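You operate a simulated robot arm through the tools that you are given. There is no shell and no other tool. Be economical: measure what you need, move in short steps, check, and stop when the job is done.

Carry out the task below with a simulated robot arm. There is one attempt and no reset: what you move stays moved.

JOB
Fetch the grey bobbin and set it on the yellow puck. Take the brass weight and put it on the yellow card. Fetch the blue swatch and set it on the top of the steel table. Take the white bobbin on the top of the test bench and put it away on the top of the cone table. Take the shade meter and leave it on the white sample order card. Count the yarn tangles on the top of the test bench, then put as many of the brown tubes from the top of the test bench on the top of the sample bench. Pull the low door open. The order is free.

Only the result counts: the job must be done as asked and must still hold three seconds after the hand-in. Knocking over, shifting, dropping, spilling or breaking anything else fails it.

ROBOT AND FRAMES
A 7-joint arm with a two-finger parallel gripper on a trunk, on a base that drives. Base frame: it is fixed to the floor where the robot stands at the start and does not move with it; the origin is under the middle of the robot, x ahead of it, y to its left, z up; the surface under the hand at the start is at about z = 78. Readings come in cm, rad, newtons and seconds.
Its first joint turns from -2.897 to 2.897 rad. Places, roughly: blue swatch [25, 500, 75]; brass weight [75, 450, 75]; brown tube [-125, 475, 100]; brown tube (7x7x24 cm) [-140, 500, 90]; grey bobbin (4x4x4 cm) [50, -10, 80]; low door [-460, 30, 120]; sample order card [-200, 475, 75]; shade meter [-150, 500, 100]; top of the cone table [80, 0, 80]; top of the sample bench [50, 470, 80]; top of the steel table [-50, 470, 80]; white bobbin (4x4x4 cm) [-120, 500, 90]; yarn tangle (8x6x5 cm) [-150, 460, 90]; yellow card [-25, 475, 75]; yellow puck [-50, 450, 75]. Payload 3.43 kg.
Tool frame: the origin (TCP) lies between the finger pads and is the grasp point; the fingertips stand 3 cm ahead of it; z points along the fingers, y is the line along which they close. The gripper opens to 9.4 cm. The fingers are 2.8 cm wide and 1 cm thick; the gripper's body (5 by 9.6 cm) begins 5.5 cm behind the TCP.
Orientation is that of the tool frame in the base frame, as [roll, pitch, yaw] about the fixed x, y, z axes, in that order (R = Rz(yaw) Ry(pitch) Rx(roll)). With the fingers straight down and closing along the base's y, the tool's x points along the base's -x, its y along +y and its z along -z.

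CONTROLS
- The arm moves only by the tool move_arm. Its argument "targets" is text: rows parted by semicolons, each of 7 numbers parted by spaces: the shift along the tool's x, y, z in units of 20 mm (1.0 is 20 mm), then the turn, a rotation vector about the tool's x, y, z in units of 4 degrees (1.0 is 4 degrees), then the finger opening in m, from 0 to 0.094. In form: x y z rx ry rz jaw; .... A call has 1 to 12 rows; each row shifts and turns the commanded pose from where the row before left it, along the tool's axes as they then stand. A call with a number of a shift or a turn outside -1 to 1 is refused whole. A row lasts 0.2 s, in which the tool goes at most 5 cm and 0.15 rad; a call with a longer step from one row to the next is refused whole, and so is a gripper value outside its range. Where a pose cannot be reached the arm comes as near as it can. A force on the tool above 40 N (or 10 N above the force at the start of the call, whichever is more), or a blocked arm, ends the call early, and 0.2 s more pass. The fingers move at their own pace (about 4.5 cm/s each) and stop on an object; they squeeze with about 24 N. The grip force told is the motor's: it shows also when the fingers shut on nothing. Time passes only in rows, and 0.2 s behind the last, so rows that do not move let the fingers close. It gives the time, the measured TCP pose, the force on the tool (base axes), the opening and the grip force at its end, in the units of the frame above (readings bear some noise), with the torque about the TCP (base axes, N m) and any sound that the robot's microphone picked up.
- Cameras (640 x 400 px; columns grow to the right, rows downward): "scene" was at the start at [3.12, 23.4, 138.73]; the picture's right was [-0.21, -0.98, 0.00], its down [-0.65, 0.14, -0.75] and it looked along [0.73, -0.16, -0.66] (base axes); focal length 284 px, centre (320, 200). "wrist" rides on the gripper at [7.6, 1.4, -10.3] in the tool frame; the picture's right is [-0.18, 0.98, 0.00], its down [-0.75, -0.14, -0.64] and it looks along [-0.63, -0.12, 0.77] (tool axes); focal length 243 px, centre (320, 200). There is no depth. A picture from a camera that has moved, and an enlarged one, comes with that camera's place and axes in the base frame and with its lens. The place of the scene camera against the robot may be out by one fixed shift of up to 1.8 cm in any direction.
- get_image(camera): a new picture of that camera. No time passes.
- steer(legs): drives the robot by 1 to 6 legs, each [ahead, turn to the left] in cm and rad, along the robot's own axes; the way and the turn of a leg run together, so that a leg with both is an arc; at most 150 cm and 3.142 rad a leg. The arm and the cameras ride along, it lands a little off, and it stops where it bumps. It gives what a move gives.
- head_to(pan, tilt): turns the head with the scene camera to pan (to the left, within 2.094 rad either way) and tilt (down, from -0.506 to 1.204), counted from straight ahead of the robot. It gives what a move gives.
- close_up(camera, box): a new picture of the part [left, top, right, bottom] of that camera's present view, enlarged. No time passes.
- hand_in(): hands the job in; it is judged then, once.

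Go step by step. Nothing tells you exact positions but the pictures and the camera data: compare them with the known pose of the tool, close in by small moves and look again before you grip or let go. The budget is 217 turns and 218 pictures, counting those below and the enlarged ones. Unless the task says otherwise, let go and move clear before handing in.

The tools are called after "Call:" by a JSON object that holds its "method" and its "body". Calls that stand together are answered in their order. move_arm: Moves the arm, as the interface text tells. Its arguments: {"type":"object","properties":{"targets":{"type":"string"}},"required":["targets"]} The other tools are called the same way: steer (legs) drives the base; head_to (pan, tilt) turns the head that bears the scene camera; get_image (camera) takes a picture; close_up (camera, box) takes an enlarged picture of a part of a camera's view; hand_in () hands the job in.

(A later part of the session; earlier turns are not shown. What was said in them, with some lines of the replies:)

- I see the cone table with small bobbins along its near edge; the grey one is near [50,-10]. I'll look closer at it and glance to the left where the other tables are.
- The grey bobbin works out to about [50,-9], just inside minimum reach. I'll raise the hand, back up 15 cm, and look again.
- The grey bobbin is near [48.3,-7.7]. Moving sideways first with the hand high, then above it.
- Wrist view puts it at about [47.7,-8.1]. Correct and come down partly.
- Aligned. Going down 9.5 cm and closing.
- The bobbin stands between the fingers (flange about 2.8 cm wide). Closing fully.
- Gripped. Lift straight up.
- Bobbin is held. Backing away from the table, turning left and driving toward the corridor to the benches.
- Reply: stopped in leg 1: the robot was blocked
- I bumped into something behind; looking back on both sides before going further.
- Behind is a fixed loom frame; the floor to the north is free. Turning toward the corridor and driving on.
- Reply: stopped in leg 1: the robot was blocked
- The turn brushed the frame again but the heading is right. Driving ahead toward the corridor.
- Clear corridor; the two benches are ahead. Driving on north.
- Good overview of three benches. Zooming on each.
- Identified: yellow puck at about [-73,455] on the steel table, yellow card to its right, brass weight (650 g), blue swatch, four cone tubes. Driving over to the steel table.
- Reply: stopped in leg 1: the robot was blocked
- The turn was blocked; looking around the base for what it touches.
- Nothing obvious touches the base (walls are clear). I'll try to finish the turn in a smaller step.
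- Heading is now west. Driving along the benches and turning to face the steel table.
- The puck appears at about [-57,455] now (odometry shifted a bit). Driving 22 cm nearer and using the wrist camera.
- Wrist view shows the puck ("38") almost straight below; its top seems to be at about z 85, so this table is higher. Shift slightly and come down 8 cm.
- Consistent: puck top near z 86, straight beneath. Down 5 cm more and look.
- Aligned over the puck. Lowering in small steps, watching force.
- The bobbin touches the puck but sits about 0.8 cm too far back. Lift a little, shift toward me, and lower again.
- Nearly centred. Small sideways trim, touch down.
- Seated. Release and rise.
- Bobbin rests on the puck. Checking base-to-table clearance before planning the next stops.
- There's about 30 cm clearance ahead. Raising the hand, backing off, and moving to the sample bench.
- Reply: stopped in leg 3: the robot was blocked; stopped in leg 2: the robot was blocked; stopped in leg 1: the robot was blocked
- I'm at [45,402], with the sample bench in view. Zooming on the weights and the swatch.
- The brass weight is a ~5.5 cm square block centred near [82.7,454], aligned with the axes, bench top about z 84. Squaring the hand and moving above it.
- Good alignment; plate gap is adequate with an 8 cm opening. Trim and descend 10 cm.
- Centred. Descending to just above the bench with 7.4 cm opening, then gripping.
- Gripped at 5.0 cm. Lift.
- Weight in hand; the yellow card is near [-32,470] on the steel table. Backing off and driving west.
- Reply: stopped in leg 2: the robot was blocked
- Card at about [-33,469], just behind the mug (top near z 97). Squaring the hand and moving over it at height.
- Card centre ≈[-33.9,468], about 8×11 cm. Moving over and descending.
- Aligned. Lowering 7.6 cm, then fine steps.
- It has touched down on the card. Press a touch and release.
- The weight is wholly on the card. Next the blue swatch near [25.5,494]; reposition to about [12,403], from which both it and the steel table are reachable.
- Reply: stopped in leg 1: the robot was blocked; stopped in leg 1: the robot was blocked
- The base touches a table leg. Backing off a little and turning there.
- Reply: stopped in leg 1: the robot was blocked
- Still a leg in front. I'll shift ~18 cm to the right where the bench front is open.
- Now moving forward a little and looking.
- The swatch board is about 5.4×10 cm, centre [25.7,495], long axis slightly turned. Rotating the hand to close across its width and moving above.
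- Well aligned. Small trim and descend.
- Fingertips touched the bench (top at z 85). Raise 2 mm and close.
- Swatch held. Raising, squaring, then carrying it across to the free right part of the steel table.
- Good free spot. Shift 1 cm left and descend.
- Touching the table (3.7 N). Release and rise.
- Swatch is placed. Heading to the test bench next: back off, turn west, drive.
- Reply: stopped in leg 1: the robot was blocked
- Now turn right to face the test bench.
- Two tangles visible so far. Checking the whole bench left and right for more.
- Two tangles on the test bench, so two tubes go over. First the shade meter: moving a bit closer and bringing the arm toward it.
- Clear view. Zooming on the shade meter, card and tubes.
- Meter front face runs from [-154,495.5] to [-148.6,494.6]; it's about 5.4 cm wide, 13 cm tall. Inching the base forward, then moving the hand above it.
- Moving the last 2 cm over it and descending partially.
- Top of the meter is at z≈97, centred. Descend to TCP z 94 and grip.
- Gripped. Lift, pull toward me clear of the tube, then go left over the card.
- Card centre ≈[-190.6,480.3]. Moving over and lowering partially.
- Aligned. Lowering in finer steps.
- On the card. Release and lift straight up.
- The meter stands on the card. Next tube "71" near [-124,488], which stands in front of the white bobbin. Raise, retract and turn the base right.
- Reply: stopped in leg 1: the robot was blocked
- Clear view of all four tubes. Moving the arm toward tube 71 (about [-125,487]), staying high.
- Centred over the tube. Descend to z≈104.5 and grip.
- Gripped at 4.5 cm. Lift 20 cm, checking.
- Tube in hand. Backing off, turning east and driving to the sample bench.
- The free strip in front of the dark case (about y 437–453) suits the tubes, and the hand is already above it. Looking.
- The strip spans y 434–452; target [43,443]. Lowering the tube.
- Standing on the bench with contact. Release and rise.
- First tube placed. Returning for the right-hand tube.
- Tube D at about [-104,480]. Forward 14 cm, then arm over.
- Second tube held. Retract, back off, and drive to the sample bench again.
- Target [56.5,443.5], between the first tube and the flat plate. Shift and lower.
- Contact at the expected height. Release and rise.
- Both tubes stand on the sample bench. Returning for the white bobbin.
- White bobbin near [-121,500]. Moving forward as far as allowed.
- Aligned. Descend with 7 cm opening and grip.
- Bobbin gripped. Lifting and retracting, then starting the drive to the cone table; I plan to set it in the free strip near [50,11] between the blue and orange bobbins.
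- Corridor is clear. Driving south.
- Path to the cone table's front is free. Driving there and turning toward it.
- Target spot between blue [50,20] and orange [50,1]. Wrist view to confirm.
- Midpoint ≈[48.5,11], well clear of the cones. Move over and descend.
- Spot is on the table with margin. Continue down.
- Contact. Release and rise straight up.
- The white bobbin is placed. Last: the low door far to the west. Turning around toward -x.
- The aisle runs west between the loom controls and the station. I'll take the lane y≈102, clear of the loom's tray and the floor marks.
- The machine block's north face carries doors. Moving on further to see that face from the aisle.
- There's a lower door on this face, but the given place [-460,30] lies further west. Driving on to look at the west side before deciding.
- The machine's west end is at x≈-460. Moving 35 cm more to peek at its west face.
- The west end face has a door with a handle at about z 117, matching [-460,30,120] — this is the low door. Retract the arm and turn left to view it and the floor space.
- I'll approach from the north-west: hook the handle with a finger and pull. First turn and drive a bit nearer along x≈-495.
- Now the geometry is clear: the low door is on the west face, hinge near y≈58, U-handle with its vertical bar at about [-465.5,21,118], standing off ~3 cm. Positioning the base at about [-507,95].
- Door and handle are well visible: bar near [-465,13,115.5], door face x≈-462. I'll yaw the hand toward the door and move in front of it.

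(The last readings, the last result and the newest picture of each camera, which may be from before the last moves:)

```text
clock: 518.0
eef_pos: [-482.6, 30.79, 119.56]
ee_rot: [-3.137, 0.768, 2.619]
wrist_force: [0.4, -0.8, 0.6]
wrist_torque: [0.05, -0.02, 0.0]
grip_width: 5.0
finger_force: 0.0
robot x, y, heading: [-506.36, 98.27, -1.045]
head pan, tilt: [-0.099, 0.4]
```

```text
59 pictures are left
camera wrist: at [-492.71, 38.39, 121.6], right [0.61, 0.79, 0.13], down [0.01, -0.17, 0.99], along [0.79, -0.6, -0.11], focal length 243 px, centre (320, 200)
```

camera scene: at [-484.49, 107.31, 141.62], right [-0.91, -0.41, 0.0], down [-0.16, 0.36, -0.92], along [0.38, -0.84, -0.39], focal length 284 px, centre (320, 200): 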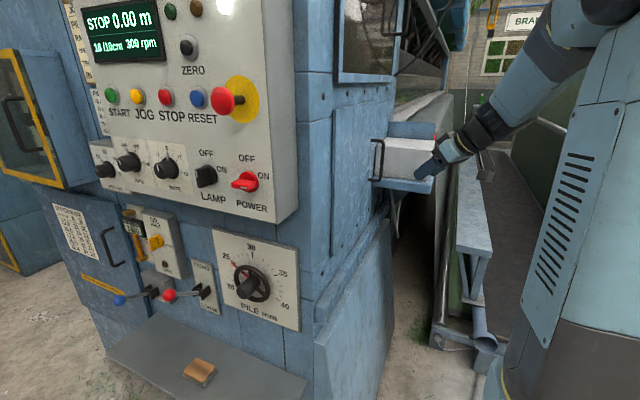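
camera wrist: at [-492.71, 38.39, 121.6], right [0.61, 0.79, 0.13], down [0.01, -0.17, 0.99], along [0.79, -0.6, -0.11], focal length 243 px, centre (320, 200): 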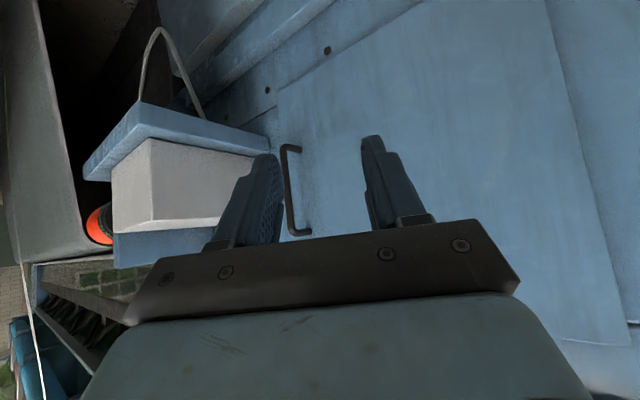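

Excellent — the wrist camera sees the handle directly: bar at about [-465,11,115]. Pitching up further and shifting sideways to line up with the bar.

Call:
{"method": "move_arm", "body": {"targets": "0 -0.68 0 0 -1 0 0.045; 0 -0.68 0 0 -1 0 0.045; 0 -0.68 0 0 -1 0 0.045; 0 -0.68 0 0 -1 0 0.045; 0 -0.68 0 0 -1 0 0.045; 0 -0.68 0 0 -1 0 0.045; 0.7 0 0.3 0 0 0 0.045; 0.7 0 0.3 0 0 0 0.045; 0.7 0 0.3 0 0 0 0.045"}}

Call:
{"method": "get_image", "body": {"camera": "wrist"}}

Call:
{"method": "get_image", "body": {"camera": "scene"}}

```text
clock: 520.0
eef_pos: [-486.63, 23.74, 114.93]
ee_rot: [-3.134, 1.187, 2.622]
wrist_force: [-0.4, 0.1, 0.6]
wrist_torque: [-0.05, 0.03, -0.02]
grip_width: 4.49
finger_force: 0.1
robot x, y, heading: [-506.82, 98.3, -1.043]
head pan, tilt: [-0.099, 0.4]
```

```text
58 pictures are left
camera wrist: at [-496.61, 31.25, 111.68], right [0.55, 0.82, 0.17], down [-0.34, 0.04, 0.94], along [0.76, -0.58, 0.3], focal length 243 px, centre (320, 200)
```

wrist: 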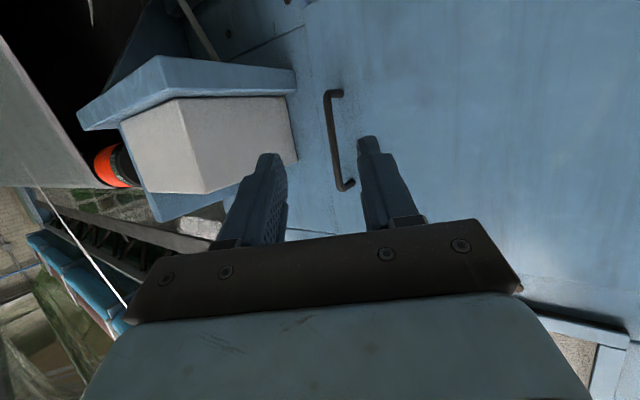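

```text
57 pictures are left
camera scene: at [-484.5, 107.32, 141.62], right [-0.91, -0.41, 0.0], down [-0.16, 0.36, -0.92], along [0.38, -0.84, -0.39], focal length 284 px, centre (320, 200)
```

scene: 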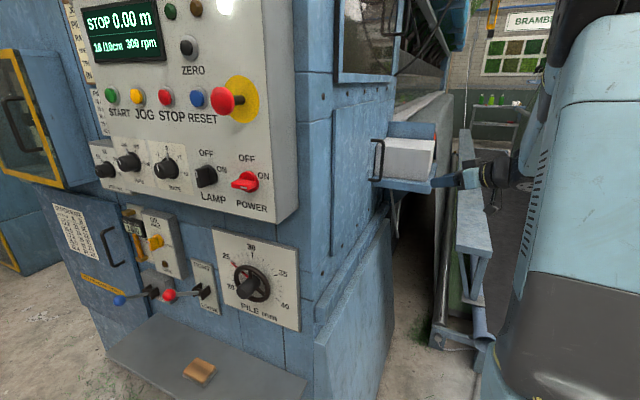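

Bar at ≈[-465,12,114.8], nearly in line. Advance 16 cm and recheck.

Call:
{"method": "move_arm", "body": {"targets": "-0.385 0.35 0.95 0 0 0 0.045; -0.385 0 0.95 0 0 0 0.045; -0.385 0 0.95 0 0 0 0.045; -0.385 0 0.95 0 0 0 0.045; -0.385 0 0.95 0 0 0 0.045; -0.385 0 0.95 0 0 0 0.045; -0.385 0 0.95 0 0 0 0.045; -0.385 0 0.95 0 0 0 0.045"}}

Call:
{"method": "get_image", "body": {"camera": "wrist"}}

Call:
{"method": "get_image", "body": {"camera": "scene"}}

```text
clock: 521.8
eef_pos: [-472.02, 16.21, 114.86]
ee_rot: [-3.135, 1.186, 2.622]
wrist_force: [-0.4, -0.4, -0.6]
wrist_torque: [-0.04, -0.01, -0.02]
grip_width: 4.5
finger_force: 0.1
robot x, y, heading: [-506.61, 97.96, -1.044]
head pan, tilt: [-0.099, 0.4]
```

```text
56 pictures are left
camera wrist: at [-482.04, 23.58, 111.6], right [0.55, 0.82, 0.17], down [-0.34, 0.04, 0.94], along [0.76, -0.58, 0.3], focal length 243 px, centre (320, 200)
```

wrist: 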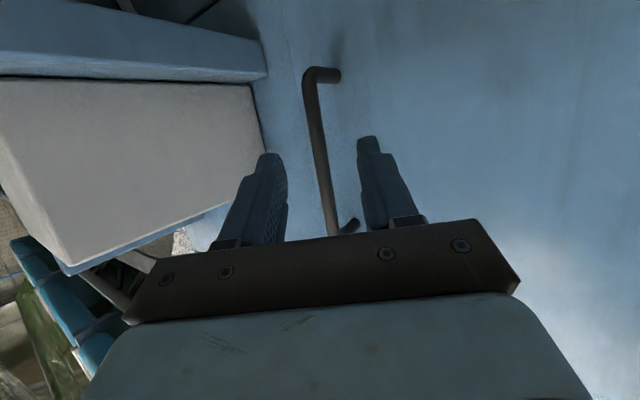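

```text
55 pictures are left
camera scene: at [-484.51, 107.31, 141.62], right [-0.91, -0.41, 0.0], down [-0.16, 0.36, -0.92], along [0.38, -0.84, -0.39], focal length 284 px, centre (320, 200)
```

scene: 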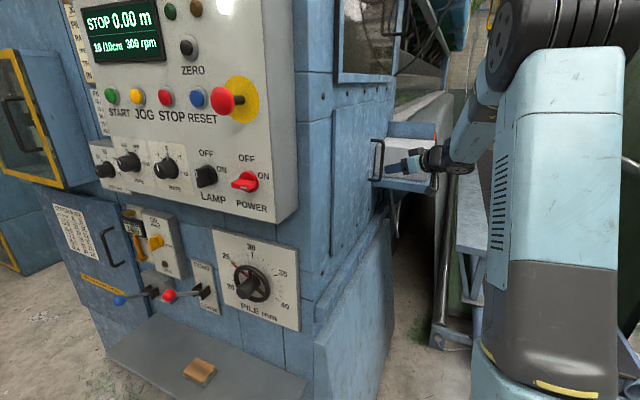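

The bar lies between the fingers. Advance ~6.3 cm and close.

Call:
{"method": "move_arm", "body": {"targets": "-0.385 0 0.95 0 0 0 0.045; -0.385 0 0.95 0 0 0 0.045; -0.385 0 0.95 0 0 0 0.045; 0 0 0 0 0 0 0.045"}}

Call:
{"method": "get_image", "body": {"camera": "wrist"}}

```text
clock: 522.8
eef_pos: [-466.72, 12.91, 115.12]
ee_rot: [-3.136, 1.185, 2.622]
wrist_force: [0.0, 0.5, -0.3]
wrist_torque: [-0.01, 0.0, -0.01]
grip_width: 4.51
finger_force: 0.1
robot x, y, heading: [-506.65, 98.46, -1.05]
head pan, tilt: [-0.099, 0.4]
```

```text
54 pictures are left
camera wrist: at [-476.72, 20.44, 111.88], right [0.55, 0.82, 0.17], down [-0.34, 0.04, 0.94], along [0.76, -0.58, 0.3], focal length 243 px, centre (320, 200)
```

wrist: 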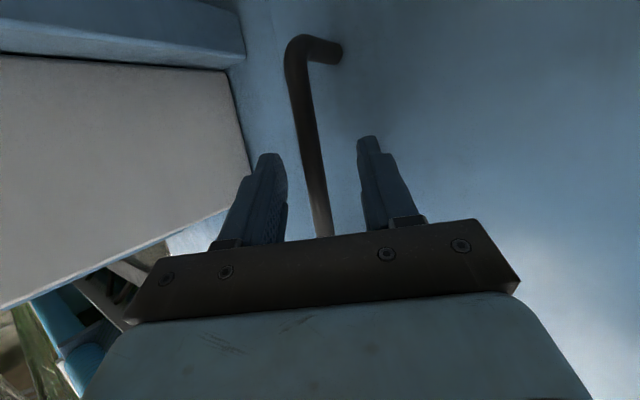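

Call:
{"method": "move_arm", "body": {"targets": "0 0 0 0 0 0 0.0; 0 0 0 0 0 0 0.0; 0 0 0 0 0 0 0.0; 0 0 0 0 0 0 0.0; 0 0 0 0 0 0 0.0"}}

Call:
{"method": "get_image", "body": {"camera": "wrist"}}

```text
clock: 524.0
eef_pos: [-466.85, 12.75, 115.13]
ee_rot: [-3.136, 1.183, 2.62]
wrist_force: [-4.7, -27.0, 6.8]
wrist_torque: [-0.18, 0.8, -0.37]
grip_width: 1.17
finger_force: 45.1
robot x, y, heading: [-506.49, 98.12, -1.054]
head pan, tilt: [-0.099, 0.4]
```

```text
53 pictures are left
camera wrist: at [-476.86, 20.28, 111.86], right [0.55, 0.81, 0.17], down [-0.34, 0.04, 0.94], along [0.76, -0.58, 0.3], focal length 243 px, centre (320, 200)
```

wrist: 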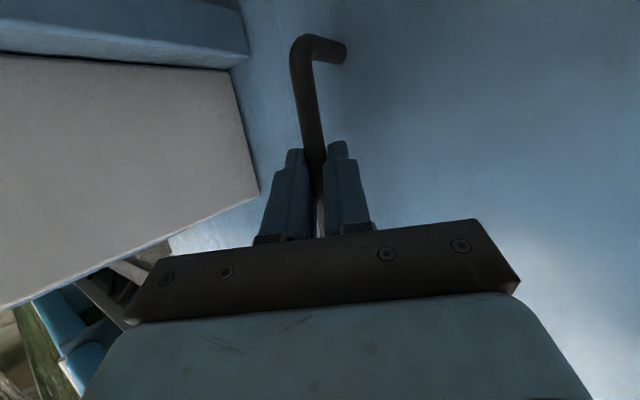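

Bar is firmly gripped. Pull along the arc (hinge to the north), rotating the hand with the door — first a few rows.

Call:
{"method": "move_arm", "body": {"targets": "0.17 -0.2 -0.42 0.31 0 0.125 0; 0.17 -0.2 -0.42 0.31 0 0.125 0; 0.17 -0.2 -0.42 0.31 0 0.125 0; 0.17 -0.2 -0.42 0.31 0 0.125 0"}}

Call:
{"method": "get_image", "body": {"camera": "scene"}}

```text
clock: 525.0
eef_pos: [-470.61, 13.75, 115.03]
ee_rot: [-3.138, 1.186, 2.529]
wrist_force: [-5.2, -16.5, 18.0]
wrist_torque: [-0.34, 0.41, -0.16]
grip_width: 1.18
finger_force: 45.0
robot x, y, heading: [-506.9, 98.08, -1.051]
head pan, tilt: [-0.099, 0.4]
```

```text
52 pictures are left
camera scene: at [-484.54, 107.28, 141.63], right [-0.91, -0.41, 0.0], down [-0.16, 0.36, -0.92], along [0.38, -0.84, -0.39], focal length 284 px, centre (320, 200)
```

scene: 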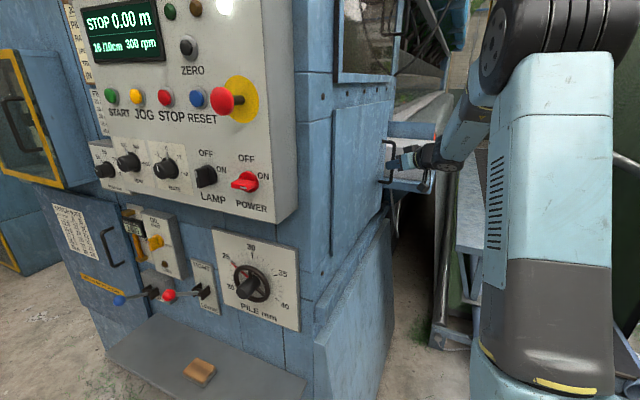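

The handle is moving with low force. Continue pulling.

Call:
{"method": "move_arm", "body": {"targets": "0.26 -0.3 -0.63 0.465 0 0.19 0; 0.26 -0.3 -0.63 0.465 0 0.19 0; 0.26 -0.3 -0.63 0.465 0 0.19 0; 0.26 -0.3 -0.63 0.465 0 0.19 0; 0.26 -0.3 -0.63 0.465 0 0.19 0; 0.26 -0.3 -0.63 0.465 0 0.19 0; 0.26 -0.3 -0.63 0.465 0 0.19 0; 0.26 -0.3 -0.63 0.465 0 0.19 0"}}

Call:
{"method": "get_image", "body": {"camera": "scene"}}

```text
clock: 526.0
eef_pos: [-475.04, 15.28, 115.0]
ee_rot: [3.137, 1.188, 2.416]
wrist_force: [6.0, 12.1, 4.1]
wrist_torque: [-0.97, 0.05, 0.01]
grip_width: 1.16
finger_force: 45.2
robot x, y, heading: [-506.54, 98.14, -1.051]
head pan, tilt: [-0.099, 0.4]
stopped in row 4: the force on the tool passed its limit at 44 N (the readings are from after the stop); the commanded pose is now the measured one
```

```text
51 pictures are left
camera scene: at [-484.5, 107.4, 141.62], right [-0.91, -0.41, 0.0], down [-0.16, 0.35, -0.92], along [0.38, -0.84, -0.39], focal length 284 px, centre (320, 200)
```

scene: 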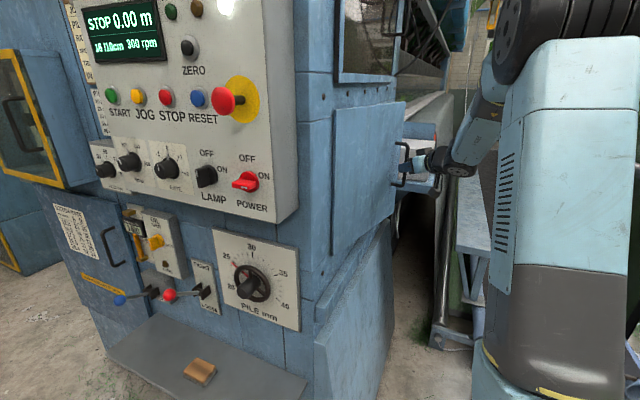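

The door is opening (~12°). The reaction suggests a tighter radius; adjusting the arc and continuing.

Call:
{"method": "move_arm", "body": {"targets": "0.265 -0.22 -0.654 0.57 0 0.23 0; 0.265 -0.22 -0.654 0.57 0 0.23 0; 0.265 -0.22 -0.654 0.57 0 0.23 0; 0.265 -0.22 -0.654 0.57 0 0.23 0; 0.265 -0.22 -0.654 0.57 0 0.23 0"}}

```text
clock: 527.0
eef_pos: [-479.94, 18.37, 115.13]
ee_rot: [3.139, 1.188, 2.241]
wrist_force: [7.9, 10.9, 4.5]
wrist_torque: [-0.85, 0.29, 0.06]
grip_width: 1.16
finger_force: 45.0
robot x, y, heading: [-506.73, 98.18, -1.049]
head pan, tilt: [-0.099, 0.4]
stopped in row 5: the force on the tool passed its limit at 42 N (the readings are from after the stop); the commanded pose is now the measured one
```

Progress. Continue with updated direction.

Call:
{"method": "move_arm", "body": {"targets": "0.27 -0.16 -0.67 0.62 0 0.25 0; 0.27 -0.16 -0.67 0.62 0 0.25 0; 0.27 -0.16 -0.67 0.62 0 0.25 0; 0.27 -0.16 -0.67 0.62 0 0.25 0; 0.27 -0.16 -0.67 0.62 0 0.25 0"}}

Call:
{"method": "get_image", "body": {"camera": "scene"}}

```text
clock: 528.2
eef_pos: [-485.67, 23.42, 115.1]
ee_rot: [3.139, 1.188, 2.004]
wrist_force: [2.9, 2.2, 18.4]
wrist_torque: [-0.13, 0.69, 0.11]
grip_width: 1.16
finger_force: 44.8
robot x, y, heading: [-506.7, 98.47, -1.05]
head pan, tilt: [-0.099, 0.4]
```

```text
50 pictures are left
camera scene: at [-484.51, 107.42, 141.62], right [-0.91, -0.41, 0.0], down [-0.16, 0.35, -0.92], along [0.38, -0.84, -0.39], focal length 284 px, centre (320, 200)
```

scene: 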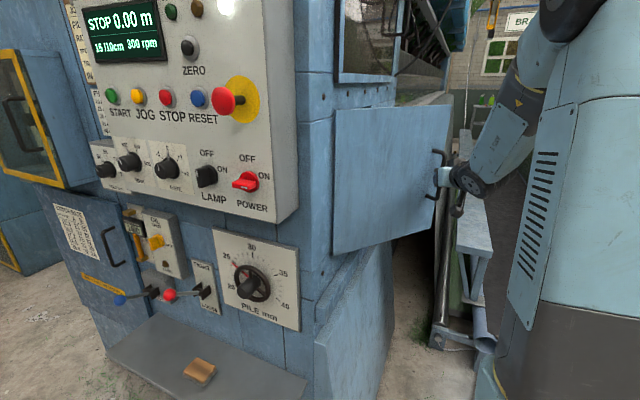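

Door about 35° open. Continue.

Call:
{"method": "move_arm", "body": {"targets": "0.27 -0.2 -0.66 0.6 0 0.24 0; 0.27 -0.2 -0.66 0.6 0 0.24 0; 0.27 -0.2 -0.66 0.6 0 0.24 0; 0.27 -0.2 -0.66 0.6 0 0.24 0; 0.27 -0.2 -0.66 0.6 0 0.24 0; 0.27 -0.2 -0.66 0.6 0 0.24 0"}}

Call:
{"method": "get_image", "body": {"camera": "scene"}}

```text
clock: 529.3
eef_pos: [-488.97, 28.17, 115.03]
ee_rot: [3.129, 1.186, 1.816]
wrist_force: [-15.1, -8.2, -2.9]
wrist_torque: [-0.72, 1.2, -0.06]
grip_width: 1.18
finger_force: 45.1
out of reach, approached as far as the arm can: row 5
robot x, y, heading: [-506.36, 98.76, -1.046]
head pan, tilt: [-0.099, 0.4]
stopped in row 5: the force on the tool passed its limit at 99 N (the readings are from after the stop); the commanded pose is now the measured one
```

```text
49 pictures are left
camera scene: at [-484.59, 107.28, 141.64], right [-0.91, -0.41, 0.0], down [-0.16, 0.36, -0.92], along [0.38, -0.84, -0.39], focal length 284 px, centre (320, 200)
```

scene: 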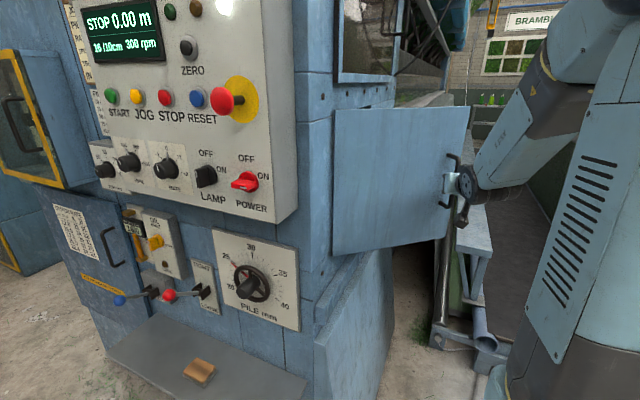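

Arm limit reached at ~48°. The base's backward direction matches the arc here, so back up a few cm with the handle held.

Call:
{"method": "steer", "body": {"legs": [[-6, 0]]}}

Call:
{"method": "get_image", "body": {"camera": "scene"}}

```text
clock: 530.3
eef_pos: [-491.78, 33.58, 115.02]
ee_rot: [3.13, 1.186, 1.819]
wrist_force: [2.4, 0.9, -3.5]
wrist_torque: [-0.33, 0.9, 0.01]
grip_width: 1.17
finger_force: 45.1
robot x, y, heading: [-509.83, 103.3, -1.049]
head pan, tilt: [-0.099, 0.4]
```

```text
48 pictures are left
camera scene: at [-487.53, 112.6, 141.62], right [-0.91, -0.41, 0.0], down [-0.16, 0.36, -0.92], along [0.38, -0.84, -0.39], focal length 284 px, centre (320, 200)
```

scene: 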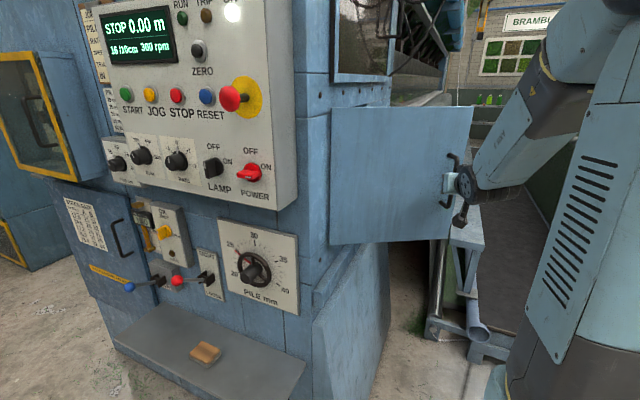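

Works well. Back up further.

Call:
{"method": "steer", "body": {"legs": [[-8, 0]]}}

Call:
{"method": "get_image", "body": {"camera": "scene"}}

```text
clock: 531.2
eef_pos: [-493.03, 37.5, 115.05]
ee_rot: [3.14, 1.185, 1.844]
wrist_force: [1.5, 1.7, -5.4]
wrist_torque: [-0.82, 0.09, 0.06]
grip_width: 1.19
finger_force: 45.0
robot x, y, heading: [-511.7, 107.32, -1.048]
head pan, tilt: [-0.099, 0.4]
stopped in leg 1: the force on the tool passed its limit at 48 N (the readings are from after the stop); the commanded pose is now the measured one
```

```text
47 pictures are left
camera scene: at [-489.66, 116.28, 141.62], right [-0.91, -0.41, 0.0], down [-0.16, 0.36, -0.92], along [0.38, -0.84, -0.39], focal length 284 px, centre (320, 200)
```

scene: 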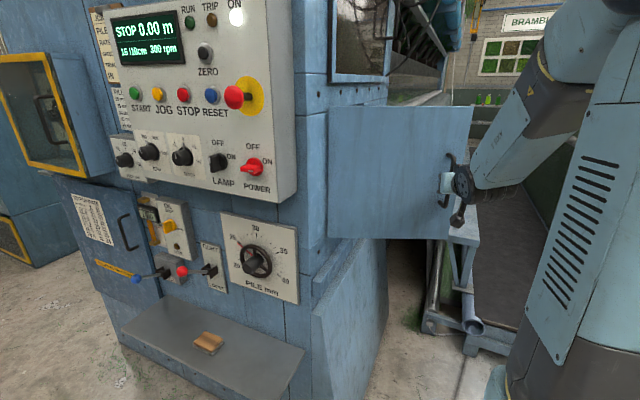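

About 65° open. A little more with the arm toward +y.

Call:
{"method": "move_arm", "body": {"targets": "0.2 -0.02 -0.5 0.2 0 0.08 0; 0.2 -0.02 -0.5 0.2 0 0.08 0; 0.2 0 -0.5 0.2 0 0.08 0; 0.2 0 -0.5 0.2 0 0.08 0; 0.2 0.02 -0.5 0.2 0 0.08 0; 0.2 0.02 -0.5 0.2 0 0.08 0"}}

Call:
{"method": "get_image", "body": {"camera": "scene"}}

```text
clock: 531.7
eef_pos: [-493.46, 38.91, 115.03]
ee_rot: [3.128, 1.182, 1.814]
wrist_force: [-18.0, -4.0, -1.9]
wrist_torque: [0.04, 1.14, -0.31]
grip_width: 1.17
finger_force: 45.2
robot x, y, heading: [-511.69, 107.12, -1.052]
head pan, tilt: [-0.099, 0.4]
stopped in row 2: the force on the tool passed its limit at 72 N (the readings are from after the stop); the commanded pose is now the measured one
```

```text
46 pictures are left
camera scene: at [-489.75, 116.27, 141.64], right [-0.91, -0.41, 0.0], down [-0.16, 0.36, -0.92], along [0.38, -0.84, -0.39], focal length 284 px, centre (320, 200)
```

scene: 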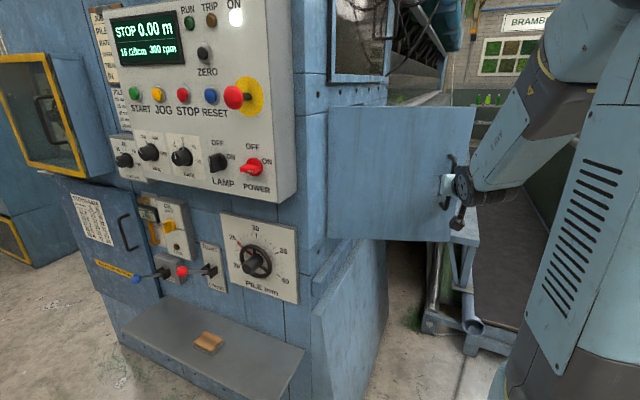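

The wrist is at its limit; use the base instead: back with a slight left turn, which moves the hand straight north.

Call:
{"method": "steer", "body": {"legs": [[-6, 0.045]]}}

Call:
{"method": "get_image", "body": {"camera": "scene"}}

```text
clock: 532.8
eef_pos: [-494.16, 43.89, 115.12]
ee_rot: [3.13, 1.179, 1.842]
wrist_force: [-7.3, -0.5, -4.1]
wrist_torque: [-0.94, 0.39, -0.05]
grip_width: 1.16
finger_force: 45.6
robot x, y, heading: [-514.31, 111.75, -1.021]
head pan, tilt: [-0.099, 0.4]
stopped in leg 1: the force on the tool passed its limit at 45 N (the readings are from after the stop); the commanded pose is now the measured one
```

```text
45 pictures are left
camera scene: at [-492.62, 121.14, 141.63], right [-0.9, -0.43, 0.0], down [-0.17, 0.35, -0.92], along [0.4, -0.83, -0.39], focal length 284 px, centre (320, 200)
```

scene: 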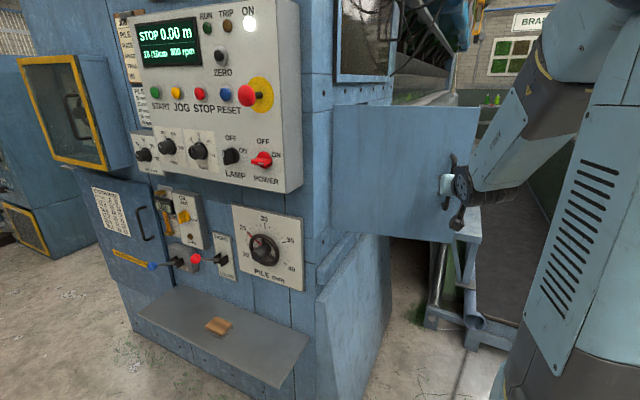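

Door is open roughly 75–80°. Releasing the handle and backing straight off.

Call:
{"method": "move_arm", "body": {"targets": "0 0 0 0 0 0 0.03; 0 0 0 0 0 0 0.06; 0 0 0 0 0 0 0.06; 0 0 0 0 0 0 0.06"}}

Call:
{"method": "steer", "body": {"legs": [[-8, 0]]}}

Call:
{"method": "get_image", "body": {"camera": "wrist"}}

Call:
{"method": "get_image", "body": {"camera": "scene"}}

```text
clock: 533.8
eef_pos: [-494.1, 43.94, 115.05]
ee_rot: [3.127, 1.18, 1.839]
wrist_force: [0.4, -0.3, -0.1]
wrist_torque: [0.01, -0.01, 0.01]
grip_width: 6.01
finger_force: 0.1
robot x, y, heading: [-514.27, 111.75, -1.02]
head pan, tilt: [-0.099, 0.4]
```

```text
clock: 534.8
eef_pos: [-498.28, 50.79, 115.11]
ee_rot: [3.129, 1.179, 1.839]
wrist_force: [-0.4, 0.2, 0.8]
wrist_torque: [0.01, -0.02, -0.04]
grip_width: 6.0
finger_force: 0.2
robot x, y, heading: [-518.56, 118.12, -1.018]
head pan, tilt: [-0.099, 0.4]
```

```text
44 pictures are left
camera wrist: at [-500.31, 63.06, 111.94], right [0.96, 0.21, 0.18], down [-0.23, 0.25, 0.94], along [0.15, -0.94, 0.29], focal length 243 px, centre (320, 200)
```

wrist: 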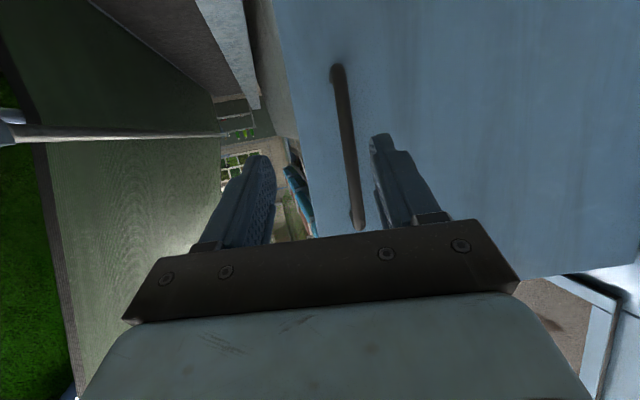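

```text
43 pictures are left
camera scene: at [-496.79, 128.01, 141.62], right [-0.9, -0.43, 0.0], down [-0.17, 0.35, -0.92], along [0.4, -0.83, -0.39], focal length 284 px, centre (320, 200)
```

scene: 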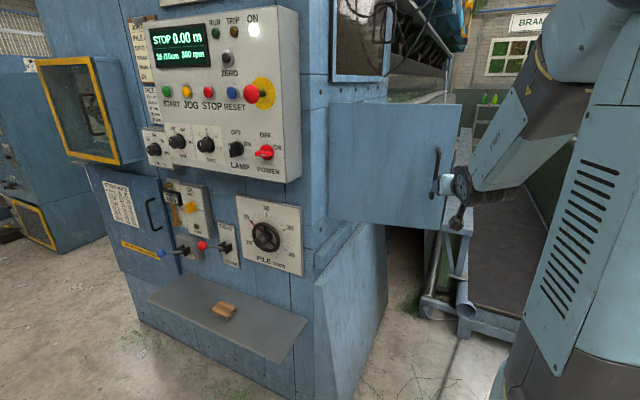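

The door stays open at about 80° and the hand is clear of the handle. All parts of the job are done; handing in.

Call:
{"method": "hand_in", "body": {}}

```text
The job is handed in.
```

I did all seven parts of the job and handed it in; each part looked right when I last saw it, but I don't have the judging result.

- **Grey bobbin:** it stands on the yellow puck.
- **Brass weight:** it sits wholly on the yellow card.
- **Blue swatch:** it lies on the steel table, to the right of the card.
- **White bobbin:** it stands on the cone table, between the blue and orange bobbins.
- **Shade meter:** it stands upright on the white sample order card.
- **Tubes:** I counted two yarn tangles on the test bench, so two brown tubes now stand on the sample bench.
- **Low door:** it is open at about 80°, and the hand is clear of the handle. I took it to be the door on the west end of the machine, because that matched the place you gave. There is another lower door on that machine's north face, which I left alone.

The base was stopped by bumps several times, against the loom frame near the start and later against or close to the table legs. I saw nothing knocked over or shifted, but I did not go back to recheck the first tables.
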